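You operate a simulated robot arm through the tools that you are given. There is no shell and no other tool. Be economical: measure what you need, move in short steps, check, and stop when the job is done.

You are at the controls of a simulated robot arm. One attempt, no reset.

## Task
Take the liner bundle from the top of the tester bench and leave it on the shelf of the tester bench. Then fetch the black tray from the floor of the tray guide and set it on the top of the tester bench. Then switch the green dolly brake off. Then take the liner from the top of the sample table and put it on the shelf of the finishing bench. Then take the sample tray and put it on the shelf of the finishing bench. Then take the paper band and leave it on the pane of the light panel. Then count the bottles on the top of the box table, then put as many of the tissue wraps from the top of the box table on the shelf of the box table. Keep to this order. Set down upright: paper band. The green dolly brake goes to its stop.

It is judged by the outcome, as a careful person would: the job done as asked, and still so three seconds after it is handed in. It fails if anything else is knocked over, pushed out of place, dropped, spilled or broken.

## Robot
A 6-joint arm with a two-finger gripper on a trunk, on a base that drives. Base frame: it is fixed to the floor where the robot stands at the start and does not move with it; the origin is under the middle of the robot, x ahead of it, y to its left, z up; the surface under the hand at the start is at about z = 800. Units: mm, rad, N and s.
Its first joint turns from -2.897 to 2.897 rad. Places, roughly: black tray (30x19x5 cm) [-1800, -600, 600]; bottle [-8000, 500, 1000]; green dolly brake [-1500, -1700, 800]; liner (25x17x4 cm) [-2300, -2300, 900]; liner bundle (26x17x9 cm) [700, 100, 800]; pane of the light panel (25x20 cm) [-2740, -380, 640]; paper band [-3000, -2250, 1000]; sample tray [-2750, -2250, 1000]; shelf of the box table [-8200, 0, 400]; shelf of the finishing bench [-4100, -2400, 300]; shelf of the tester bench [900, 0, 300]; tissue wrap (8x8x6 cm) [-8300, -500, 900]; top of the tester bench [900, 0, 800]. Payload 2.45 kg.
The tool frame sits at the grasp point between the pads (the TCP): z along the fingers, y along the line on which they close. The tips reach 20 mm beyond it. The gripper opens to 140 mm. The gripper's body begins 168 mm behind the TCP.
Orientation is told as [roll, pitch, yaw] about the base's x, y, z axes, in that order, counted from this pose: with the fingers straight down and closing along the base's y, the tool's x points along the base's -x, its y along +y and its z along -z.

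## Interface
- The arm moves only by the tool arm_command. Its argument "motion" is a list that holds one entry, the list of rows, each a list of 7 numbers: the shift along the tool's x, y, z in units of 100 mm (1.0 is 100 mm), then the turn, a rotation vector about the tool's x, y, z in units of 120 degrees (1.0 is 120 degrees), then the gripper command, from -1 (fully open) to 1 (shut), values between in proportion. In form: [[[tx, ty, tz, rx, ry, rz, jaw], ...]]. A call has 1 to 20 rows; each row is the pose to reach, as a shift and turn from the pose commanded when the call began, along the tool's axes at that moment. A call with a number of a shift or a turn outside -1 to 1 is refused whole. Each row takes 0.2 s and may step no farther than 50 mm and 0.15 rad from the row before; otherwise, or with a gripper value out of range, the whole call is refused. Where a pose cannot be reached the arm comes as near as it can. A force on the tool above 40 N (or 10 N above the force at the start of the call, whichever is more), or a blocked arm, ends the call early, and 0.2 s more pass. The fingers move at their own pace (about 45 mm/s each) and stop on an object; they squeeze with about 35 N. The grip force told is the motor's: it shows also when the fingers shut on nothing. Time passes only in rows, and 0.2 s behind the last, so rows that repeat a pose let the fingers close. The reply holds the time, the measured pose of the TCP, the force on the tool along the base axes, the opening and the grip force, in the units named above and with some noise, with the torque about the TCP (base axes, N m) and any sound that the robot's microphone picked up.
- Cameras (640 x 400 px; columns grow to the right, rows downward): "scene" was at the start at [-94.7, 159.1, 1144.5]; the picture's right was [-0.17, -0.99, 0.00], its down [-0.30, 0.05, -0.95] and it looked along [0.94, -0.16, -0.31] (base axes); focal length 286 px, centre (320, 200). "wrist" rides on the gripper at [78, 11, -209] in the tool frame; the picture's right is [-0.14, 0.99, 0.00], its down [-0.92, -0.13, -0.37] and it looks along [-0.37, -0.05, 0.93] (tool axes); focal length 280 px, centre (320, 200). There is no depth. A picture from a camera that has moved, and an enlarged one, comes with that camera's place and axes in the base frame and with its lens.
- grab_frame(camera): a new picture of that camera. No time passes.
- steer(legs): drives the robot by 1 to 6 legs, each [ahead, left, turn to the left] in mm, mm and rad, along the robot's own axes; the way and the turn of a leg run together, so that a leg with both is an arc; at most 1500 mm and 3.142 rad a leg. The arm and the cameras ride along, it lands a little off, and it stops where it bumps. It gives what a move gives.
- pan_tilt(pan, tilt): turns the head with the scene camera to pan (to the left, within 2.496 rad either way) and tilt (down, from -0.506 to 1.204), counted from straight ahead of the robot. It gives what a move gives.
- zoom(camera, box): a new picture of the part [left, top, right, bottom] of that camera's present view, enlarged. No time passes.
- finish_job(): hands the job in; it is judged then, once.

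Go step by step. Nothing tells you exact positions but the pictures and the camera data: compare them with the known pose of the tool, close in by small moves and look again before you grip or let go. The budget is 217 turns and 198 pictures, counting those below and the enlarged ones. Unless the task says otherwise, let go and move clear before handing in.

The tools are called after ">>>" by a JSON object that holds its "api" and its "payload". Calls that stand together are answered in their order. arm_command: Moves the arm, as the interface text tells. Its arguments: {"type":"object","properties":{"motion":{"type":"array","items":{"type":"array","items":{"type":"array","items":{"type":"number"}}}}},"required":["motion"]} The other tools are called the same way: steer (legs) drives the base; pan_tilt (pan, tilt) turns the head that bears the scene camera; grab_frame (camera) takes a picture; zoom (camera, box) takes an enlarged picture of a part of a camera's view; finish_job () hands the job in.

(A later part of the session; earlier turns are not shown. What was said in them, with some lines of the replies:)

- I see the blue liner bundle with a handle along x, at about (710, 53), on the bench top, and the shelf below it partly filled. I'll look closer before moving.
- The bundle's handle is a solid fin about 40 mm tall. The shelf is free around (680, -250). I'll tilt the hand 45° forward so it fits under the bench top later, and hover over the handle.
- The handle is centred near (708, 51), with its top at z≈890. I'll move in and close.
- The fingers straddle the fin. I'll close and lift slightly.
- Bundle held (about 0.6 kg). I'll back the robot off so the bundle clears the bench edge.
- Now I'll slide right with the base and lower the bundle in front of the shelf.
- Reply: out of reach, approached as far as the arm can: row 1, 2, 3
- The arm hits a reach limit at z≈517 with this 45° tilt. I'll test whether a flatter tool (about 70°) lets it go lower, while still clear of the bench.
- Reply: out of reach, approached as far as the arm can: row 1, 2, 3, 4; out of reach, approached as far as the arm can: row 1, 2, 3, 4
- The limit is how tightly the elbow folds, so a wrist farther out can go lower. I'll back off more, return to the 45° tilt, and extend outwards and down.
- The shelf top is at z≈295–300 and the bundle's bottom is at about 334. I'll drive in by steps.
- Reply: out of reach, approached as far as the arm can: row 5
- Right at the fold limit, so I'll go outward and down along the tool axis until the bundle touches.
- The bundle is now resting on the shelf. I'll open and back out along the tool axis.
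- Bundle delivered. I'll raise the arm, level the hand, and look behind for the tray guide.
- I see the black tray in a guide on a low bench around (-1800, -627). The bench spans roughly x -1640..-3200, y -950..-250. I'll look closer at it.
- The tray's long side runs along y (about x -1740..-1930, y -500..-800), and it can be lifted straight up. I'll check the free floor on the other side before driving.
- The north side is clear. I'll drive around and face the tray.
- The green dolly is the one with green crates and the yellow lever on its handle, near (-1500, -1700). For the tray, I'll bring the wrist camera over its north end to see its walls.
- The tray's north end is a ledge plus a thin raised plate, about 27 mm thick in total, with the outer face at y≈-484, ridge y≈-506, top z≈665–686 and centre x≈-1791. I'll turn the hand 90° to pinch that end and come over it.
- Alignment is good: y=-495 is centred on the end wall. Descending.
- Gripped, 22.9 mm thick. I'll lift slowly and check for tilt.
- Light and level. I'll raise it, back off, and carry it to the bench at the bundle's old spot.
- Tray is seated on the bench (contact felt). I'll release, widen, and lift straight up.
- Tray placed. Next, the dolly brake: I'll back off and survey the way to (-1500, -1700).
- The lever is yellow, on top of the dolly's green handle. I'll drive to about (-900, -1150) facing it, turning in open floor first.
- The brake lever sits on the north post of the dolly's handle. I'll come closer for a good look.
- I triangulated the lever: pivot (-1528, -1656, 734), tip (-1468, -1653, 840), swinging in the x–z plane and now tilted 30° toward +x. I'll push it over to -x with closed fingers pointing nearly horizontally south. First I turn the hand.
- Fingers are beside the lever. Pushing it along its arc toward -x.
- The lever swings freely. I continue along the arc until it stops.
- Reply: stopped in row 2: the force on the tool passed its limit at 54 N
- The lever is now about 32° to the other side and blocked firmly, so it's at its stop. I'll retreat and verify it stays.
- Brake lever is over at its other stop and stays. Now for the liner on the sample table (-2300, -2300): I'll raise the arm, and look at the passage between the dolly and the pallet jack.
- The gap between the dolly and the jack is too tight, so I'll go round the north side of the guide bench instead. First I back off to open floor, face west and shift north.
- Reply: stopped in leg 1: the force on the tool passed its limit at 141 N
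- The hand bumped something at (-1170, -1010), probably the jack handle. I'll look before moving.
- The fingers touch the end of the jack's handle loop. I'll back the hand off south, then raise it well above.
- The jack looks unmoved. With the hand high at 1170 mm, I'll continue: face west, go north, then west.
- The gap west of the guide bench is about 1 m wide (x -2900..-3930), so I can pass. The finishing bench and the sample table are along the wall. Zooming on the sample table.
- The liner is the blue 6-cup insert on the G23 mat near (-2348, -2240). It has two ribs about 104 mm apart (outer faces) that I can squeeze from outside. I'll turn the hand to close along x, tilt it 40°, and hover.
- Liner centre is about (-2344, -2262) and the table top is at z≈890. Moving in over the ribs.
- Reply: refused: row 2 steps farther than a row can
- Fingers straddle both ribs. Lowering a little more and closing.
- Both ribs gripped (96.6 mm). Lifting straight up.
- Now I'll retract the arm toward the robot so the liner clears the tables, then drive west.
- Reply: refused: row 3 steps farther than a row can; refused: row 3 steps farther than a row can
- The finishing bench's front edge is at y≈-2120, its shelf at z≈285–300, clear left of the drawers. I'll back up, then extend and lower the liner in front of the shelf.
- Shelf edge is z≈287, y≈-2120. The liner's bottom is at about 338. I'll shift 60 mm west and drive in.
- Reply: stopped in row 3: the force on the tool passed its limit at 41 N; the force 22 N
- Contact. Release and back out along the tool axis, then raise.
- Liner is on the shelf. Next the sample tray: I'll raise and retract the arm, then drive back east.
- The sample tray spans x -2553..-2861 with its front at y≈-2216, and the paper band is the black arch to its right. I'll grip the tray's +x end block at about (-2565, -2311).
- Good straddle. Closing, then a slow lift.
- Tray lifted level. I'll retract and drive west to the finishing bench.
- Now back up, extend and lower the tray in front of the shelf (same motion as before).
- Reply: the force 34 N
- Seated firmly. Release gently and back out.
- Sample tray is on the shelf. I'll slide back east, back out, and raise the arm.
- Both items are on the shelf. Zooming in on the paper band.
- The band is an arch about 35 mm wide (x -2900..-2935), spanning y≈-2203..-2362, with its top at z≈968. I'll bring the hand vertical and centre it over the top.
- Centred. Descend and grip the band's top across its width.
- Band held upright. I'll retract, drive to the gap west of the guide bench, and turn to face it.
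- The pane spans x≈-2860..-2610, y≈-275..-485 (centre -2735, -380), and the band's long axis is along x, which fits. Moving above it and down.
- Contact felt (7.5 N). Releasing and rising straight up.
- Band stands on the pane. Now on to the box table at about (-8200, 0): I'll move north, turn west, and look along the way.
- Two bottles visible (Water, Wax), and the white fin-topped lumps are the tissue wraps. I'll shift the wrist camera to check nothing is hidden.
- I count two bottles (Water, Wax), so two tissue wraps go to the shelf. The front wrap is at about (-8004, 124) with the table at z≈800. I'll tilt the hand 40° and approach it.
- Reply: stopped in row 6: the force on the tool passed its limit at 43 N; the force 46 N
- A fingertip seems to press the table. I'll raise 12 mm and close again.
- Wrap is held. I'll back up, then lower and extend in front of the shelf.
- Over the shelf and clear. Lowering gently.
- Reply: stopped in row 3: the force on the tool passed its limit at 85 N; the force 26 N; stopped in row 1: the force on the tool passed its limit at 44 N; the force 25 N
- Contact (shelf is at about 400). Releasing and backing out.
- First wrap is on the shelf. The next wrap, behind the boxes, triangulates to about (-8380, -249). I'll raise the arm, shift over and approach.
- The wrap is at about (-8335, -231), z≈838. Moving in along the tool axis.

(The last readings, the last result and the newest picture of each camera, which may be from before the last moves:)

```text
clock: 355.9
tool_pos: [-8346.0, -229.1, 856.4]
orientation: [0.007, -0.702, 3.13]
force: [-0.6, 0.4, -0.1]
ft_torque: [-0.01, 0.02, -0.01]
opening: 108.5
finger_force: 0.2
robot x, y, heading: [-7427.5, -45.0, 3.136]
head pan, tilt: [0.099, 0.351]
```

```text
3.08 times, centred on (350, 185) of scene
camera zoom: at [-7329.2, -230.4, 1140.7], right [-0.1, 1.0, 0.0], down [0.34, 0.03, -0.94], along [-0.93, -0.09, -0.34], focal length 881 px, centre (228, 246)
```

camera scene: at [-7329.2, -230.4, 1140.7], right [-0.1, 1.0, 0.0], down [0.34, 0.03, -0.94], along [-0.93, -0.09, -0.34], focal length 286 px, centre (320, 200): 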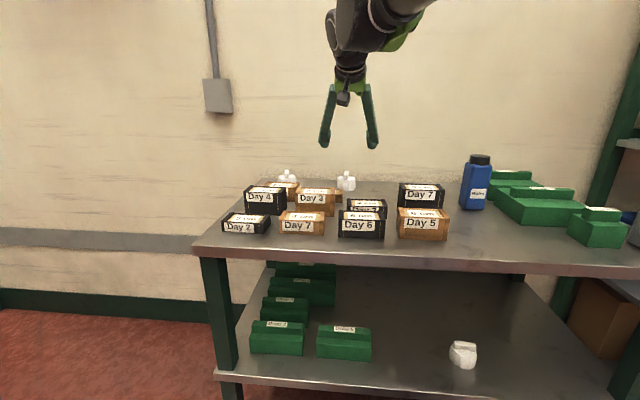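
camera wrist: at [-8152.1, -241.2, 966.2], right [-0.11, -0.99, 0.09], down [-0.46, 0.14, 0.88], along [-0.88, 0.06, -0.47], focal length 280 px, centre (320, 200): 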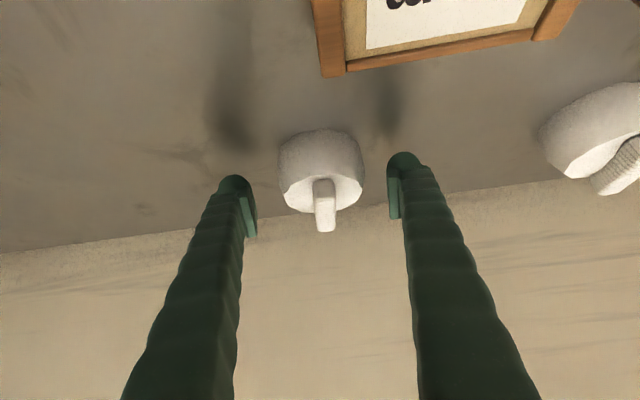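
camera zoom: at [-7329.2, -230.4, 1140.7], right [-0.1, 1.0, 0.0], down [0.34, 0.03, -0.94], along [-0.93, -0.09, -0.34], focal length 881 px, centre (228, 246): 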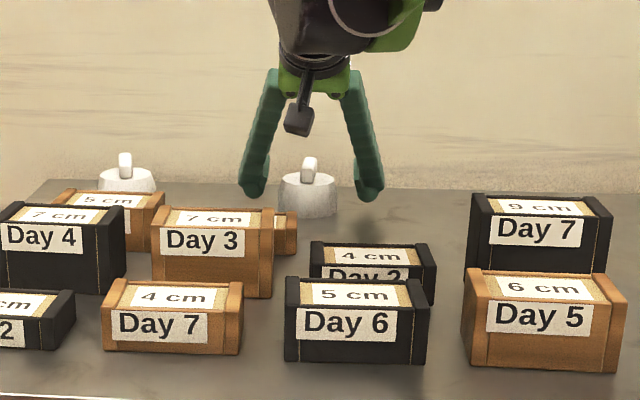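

Geometry matches the first grasp. Down 4 mm and close, then lift.

>>> {"api": "arm_command", "payload": {"motion": [[[0.025, 0, 0.03, 0, 0, 0, -0.3], [0.025, 0, 0.03, 0, 0, 0, 0], [0.025, 0, 0.03, 0, 0, 0, 0.3], [0.025, 0, 0.03, 0, 0, 0, 0.7], [0.025, 0, 0.03, 0, 0, 0, 1], [0.025, 0, 0.03, 0, 0, 0, 1]]]}}

>>> {"api": "arm_command", "payload": {"motion": [[[-0.06, 0, -0.08, 0, 0, 0, 1], [-0.2, 0, -0.24, 0, 0, 0, 1], [-0.4, 0, -0.48, 0, 0, 0, 1], [-0.65, 0, -0.78, 0, 0, 0, 1]]]}}

>>> {"api": "grab_frame", "payload": {"camera": "wrist"}}

>>> {"api": "grab_frame", "payload": {"camera": "scene"}}

```text
clock: 357.3
tool_pos: [-8346.2, -229.3, 851.7]
orientation: [0.004, -0.703, 3.127]
force: [0.3, -0.2, -0.4]
ft_torque: [0.0, 0.0, 0.01]
opening: 68.9
finger_force: 35.2
robot x, y, heading: [-7425.2, -46.2, 3.138]
head pan, tilt: [0.099, 0.351]
```

```text
clock: 358.3
tool_pos: [-8346.7, -229.8, 953.3]
orientation: [0.005, -0.703, 3.128]
force: [-0.6, 0.0, -0.8]
ft_torque: [0.05, 0.0, 0.01]
opening: 68.6
finger_force: 34.2
robot x, y, heading: [-7429.5, -52.6, 3.133]
head pan, tilt: [0.099, 0.351]
```

```text
36 pictures are left
camera wrist: at [-8152.0, -241.4, 1063.3], right [-0.11, -0.99, 0.09], down [-0.46, 0.14, 0.88], along [-0.88, 0.06, -0.47], focal length 280 px, centre (320, 200)
```

wrist: 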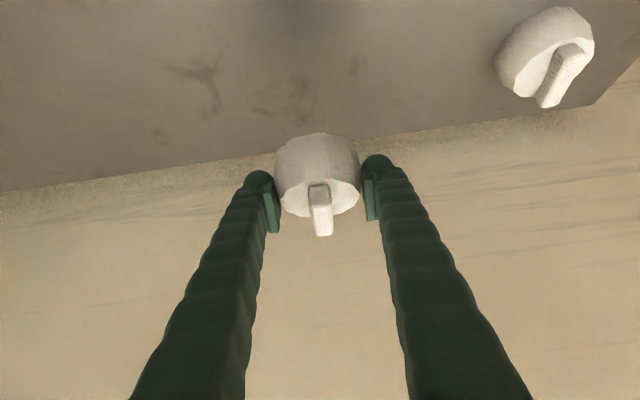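

```text
35 pictures are left
camera scene: at [-7329.3, -230.4, 1140.7], right [-0.1, 1.0, 0.0], down [0.34, 0.03, -0.94], along [-0.93, -0.09, -0.34], focal length 286 px, centre (320, 200)
```

scene: 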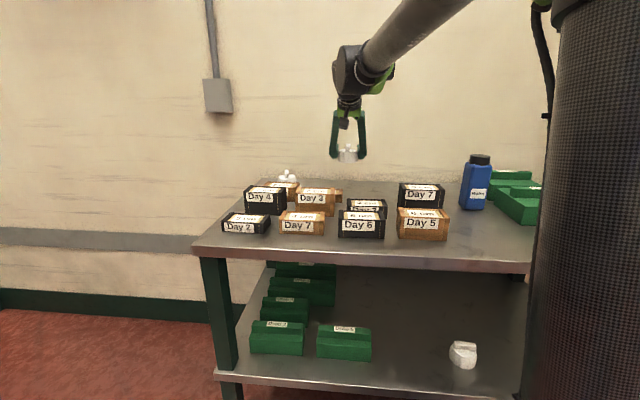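

Second wrap held. I'll raise, back out, shift right to y≈245 and lower in front of the shelf.

>>> {"api": "arm_command", "payload": {"motion": [[[-0.2, 0, -0.23, 0, 0, 0, 1], [-0.39, 0, -0.46, 0, 0, 0, 1]]]}}

>>> {"api": "steer", "payload": {"legs": [[-530, 0, 0], [0, -475, 0]]}}

>>> {"api": "arm_command", "payload": {"motion": [[[0.27, 0, 0.33, 0, 0, 0, 1], [0.55, 0, 0.66, 0, 0, 0, 1], [0.83, 0, 0.99, 0, 0, 0, 1]]]}}

>>> {"api": "arm_command", "payload": {"motion": [[[0.27, 0, 0.33, 0, 0, 0, 1], [0.55, 0, 0.66, 0, 0, 0, 1], [0.83, 0, 0.99, 0, 0, 0, 1]]]}}

>>> {"api": "arm_command", "payload": {"motion": [[[0.27, 0, 0.33, 0, 0, 0, 1], [0.55, 0, 0.66, 0, 0, 0, 1], [0.83, 0, 0.99, 0, 0, 0, 1]]]}}

>>> {"api": "grab_frame", "payload": {"camera": "wrist"}}

>>> {"api": "grab_frame", "payload": {"camera": "scene"}}

```text
clock: 358.9
tool_pos: [-8347.6, -228.5, 1014.8]
orientation: [0.005, -0.703, 3.129]
force: [-0.3, -0.5, -0.7]
ft_torque: [-0.02, -0.01, 0.02]
opening: 68.7
finger_force: 35.2
robot x, y, heading: [-7428.9, -45.9, 3.136]
head pan, tilt: [0.099, 0.351]
```

```text
clock: 364.3
tool_pos: [-7821.5, 240.3, 1015.6]
orientation: [0.004, -0.703, 3.12]
force: [-0.4, 0.2, -0.3]
ft_torque: [-0.01, -0.01, -0.02]
opening: 68.7
finger_force: 34.5
robot x, y, heading: [-6903.0, 413.7, 3.132]
head pan, tilt: [0.099, 0.351]
```

```text
clock: 365.1
tool_pos: [-7824.5, 237.1, 886.2]
orientation: [0.006, -0.703, 3.121]
force: [0.3, 0.2, -0.1]
ft_torque: [-0.02, 0.03, 0.01]
opening: 68.6
finger_force: 36.0
robot x, y, heading: [-6898.8, 413.2, 3.131]
head pan, tilt: [0.099, 0.351]
```

```text
clock: 365.9
tool_pos: [-7822.3, 238.7, 755.4]
orientation: [0.006, -0.704, 3.121]
force: [-0.1, 0.8, -0.4]
ft_torque: [-0.01, -0.02, 0.01]
opening: 68.5
finger_force: 34.6
robot x, y, heading: [-6901.8, 413.6, 3.129]
head pan, tilt: [0.099, 0.351]
```

```text
clock: 366.7
tool_pos: [-7824.0, 235.9, 627.3]
orientation: [0.006, -0.705, 3.121]
force: [0.9, 0.8, -0.9]
ft_torque: [-0.02, 0.04, -0.03]
opening: 68.4
finger_force: 35.0
robot x, y, heading: [-6902.4, 412.0, 3.132]
head pan, tilt: [0.099, 0.351]
```

```text
34 pictures are left
camera wrist: at [-7628.7, 222.4, 737.6], right [-0.12, -0.99, 0.09], down [-0.46, 0.14, 0.88], along [-0.88, 0.06, -0.47], focal length 280 px, centre (320, 200)
```

wrist: 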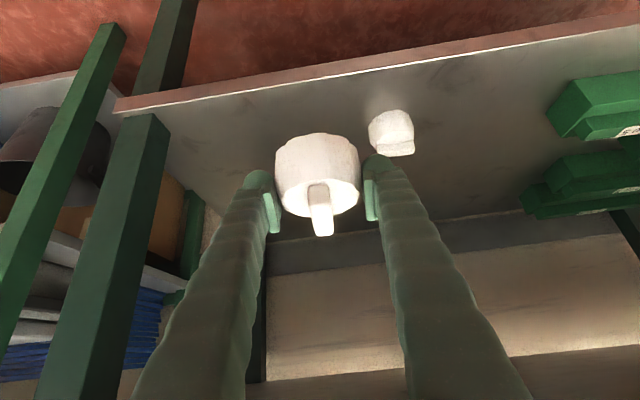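

```text
33 pictures are left
camera scene: at [-6802.6, 229.2, 1140.7], right [-0.09, 1.0, 0.0], down [0.34, 0.03, -0.94], along [-0.94, -0.08, -0.34], focal length 286 px, centre (320, 200)
```

scene: 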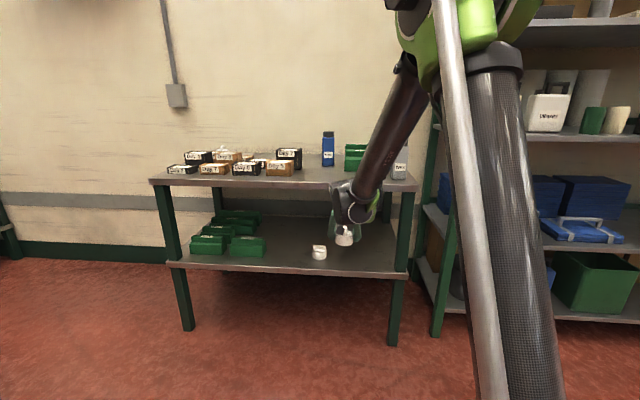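

>>> {"api": "arm_command", "payload": {"motion": [[[0.27, -0.1, 0.33, 0, 0, 0, 1], [0.55, -0.2, 0.66, 0, 0, 0, 1], [0.83, -0.35, 0.99, 0, 0, 0, 1], [0.92, -0.35, 1.0, 0, 0, 0, 1]]]}}

>>> {"api": "steer", "payload": {"legs": [[180, 0, 0]]}}

>>> {"api": "grab_frame", "payload": {"camera": "wrist"}}

```text
clock: 367.7
tool_pos: [-7816.5, 271.9, 492.0]
orientation: [0.005, -0.703, 3.121]
force: [-1.2, 0.0, 0.5]
ft_torque: [-0.02, 0.0, 0.03]
opening: 68.4
finger_force: 34.7
robot x, y, heading: [-6899.2, 413.8, 3.127]
head pan, tilt: [0.099, 0.351]
```

```text
clock: 369.2
tool_pos: [-7998.9, 274.7, 493.4]
orientation: [0.006, -0.704, 3.119]
force: [-0.1, -0.1, 0.1]
ft_torque: [-0.01, 0.0, 0.0]
opening: 68.3
finger_force: 34.7
robot x, y, heading: [-7080.2, 415.3, 3.129]
head pan, tilt: [0.099, 0.351]
```

```text
32 pictures are left
camera wrist: at [-7805.6, 261.1, 602.3], right [-0.12, -0.99, 0.09], down [-0.46, 0.14, 0.88], along [-0.88, 0.07, -0.47], focal length 280 px, centre (320, 200)
```

wrist: 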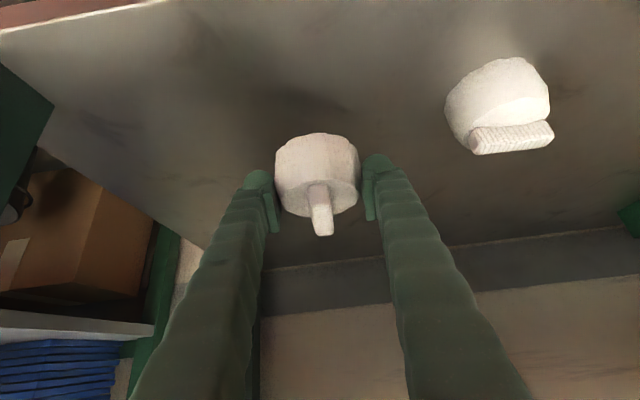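

>>> {"api": "arm_command", "payload": {"motion": [[[0.1, 0, 0.12, 0, 0, 0, 1], [0.2, 0, 0.24, 0, 0, 0, 1], [0.25, 0, 0.3, 0, 0, 0, 1], [0.25, 0, 0.3, 0, 0, 0, 1]]]}}

>>> {"api": "arm_command", "payload": {"motion": [[[0.013, 0, 0.015, 0, 0, 0, 1], [0.026, 0, 0.03, 0, 0, 0, 1], [0.026, 0, 0.03, 0, 0, 0, 1]]]}}

```text
clock: 370.2
tool_pos: [-7999.9, 275.1, 452.5]
orientation: [0.005, -0.704, 3.118]
force: [-1.5, -1.9, 15.4]
ft_torque: [0.07, -0.3, 0.0]
opening: 68.4
finger_force: 35.1
robot x, y, heading: [-7081.4, 418.2, 3.124]
head pan, tilt: [0.099, 0.351]
```

```text
clock: 371.0
tool_pos: [-7999.6, 274.3, 451.2]
orientation: [0.004, -0.705, 3.119]
force: [4.2, -4.5, 37.9]
ft_torque: [-0.1, -0.31, -0.04]
opening: 68.6
finger_force: 34.3
robot x, y, heading: [-7082.3, 415.5, 3.128]
head pan, tilt: [0.099, 0.351]
```

Seated. Releasing and backing out.

>>> {"api": "arm_command", "payload": {"motion": [[[-0.02, 0, -0.025, 0, 0, 0, 0], [-0.02, 0, -0.025, 0, 0, 0, -0.3], [-0.02, 0, -0.025, 0, 0, 0, -0.45], [-0.02, 0, -0.025, 0, 0, 0, -0.45], [-0.1, 0, -0.3, 0, 0, 0, -0.45], [-0.15, 0, -0.65, 0, 0, 0, -0.45], [-0.15, 0, -1.0, 0, 0, 0, -0.45]]]}}

>>> {"api": "steer", "payload": {"legs": [[-350, 0, 0]]}}

>>> {"api": "pan_tilt", "payload": {"pan": 0.15, "tilt": 0.4}}

>>> {"api": "grab_frame", "payload": {"camera": "scene"}}

>>> {"api": "grab_frame", "payload": {"camera": "wrist"}}

```text
clock: 372.6
tool_pos: [-7946.8, 273.6, 535.4]
orientation: [0.008, -0.703, 3.117]
force: [-0.5, 0.6, 0.4]
ft_torque: [0.02, -0.03, 0.0]
opening: 101.5
finger_force: 0.1
robot x, y, heading: [-7082.8, 414.9, 3.127]
head pan, tilt: [0.099, 0.351]
```

```text
clock: 374.9
tool_pos: [-7607.0, 269.9, 535.3]
orientation: [0.006, -0.703, 3.119]
force: [0.5, -0.3, 0.3]
ft_torque: [0.02, 0.02, 0.04]
opening: 101.6
finger_force: 0.0
robot x, y, heading: [-6740.2, 412.8, 3.13]
head pan, tilt: [0.099, 0.351]
```

```text
clock: 375.5
tool_pos: [-7606.6, 269.6, 535.6]
orientation: [0.005, -0.705, 3.12]
force: [-0.6, -0.5, -0.6]
ft_torque: [-0.01, 0.05, -0.04]
opening: 101.5
finger_force: 0.1
robot x, y, heading: [-6740.1, 411.5, 3.128]
head pan, tilt: [0.15, 0.4]
```

```text
31 pictures are left
camera scene: at [-6642.3, 222.1, 1136.2], right [-0.14, 0.99, 0.0], down [0.39, 0.05, -0.92], along [-0.91, -0.13, -0.39], focal length 286 px, centre (320, 200)
```

scene: 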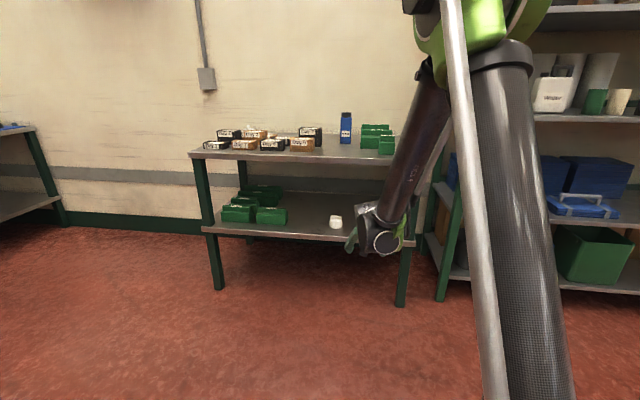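

```text
30 pictures are left
camera wrist: at [-7412.0, 255.0, 644.8], right [-0.12, -0.99, 0.09], down [-0.46, 0.14, 0.88], along [-0.88, 0.07, -0.47], focal length 280 px, centre (320, 200)
```

wrist: 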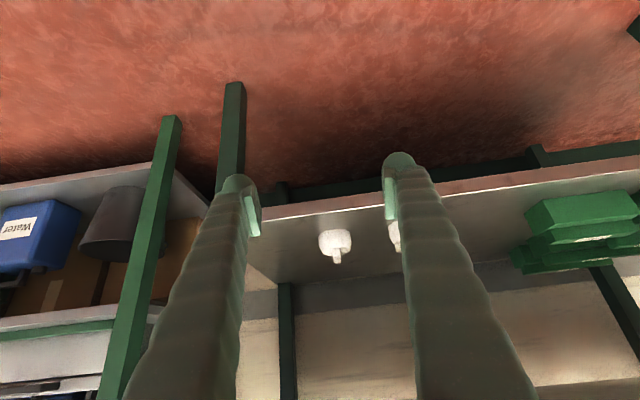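

Both wraps stand upright on the box-table shelf, matching the two bottles counted, and the hand is clear. Handing in.

>>> {"api": "finish_job", "payload": {}}

```text
The job is handed in.
```

All seven tasks are done in the order given, with one incident: while backing away from the dolly, the hand bumped the handle of the pallet jack. It registered 141 N; the jack looked unmoved afterwards, but I only checked it by camera.

- **Liner bundle:** it is on the shelf of the tester bench.
- **Black tray:** it is on top of the tester bench.
- **Green dolly brake:** I pushed the lever across to its other stop. It carried no on/off label, so I took the opposite position as "off".
- **Liner and sample tray:** both are on the shelf of the finishing bench.
- **Paper band:** it stands upright on the pane of the light panel.
- **Tissue wraps:** I counted two bottles on the box table (Water and Wax), so I put two tissue wraps on its shelf.
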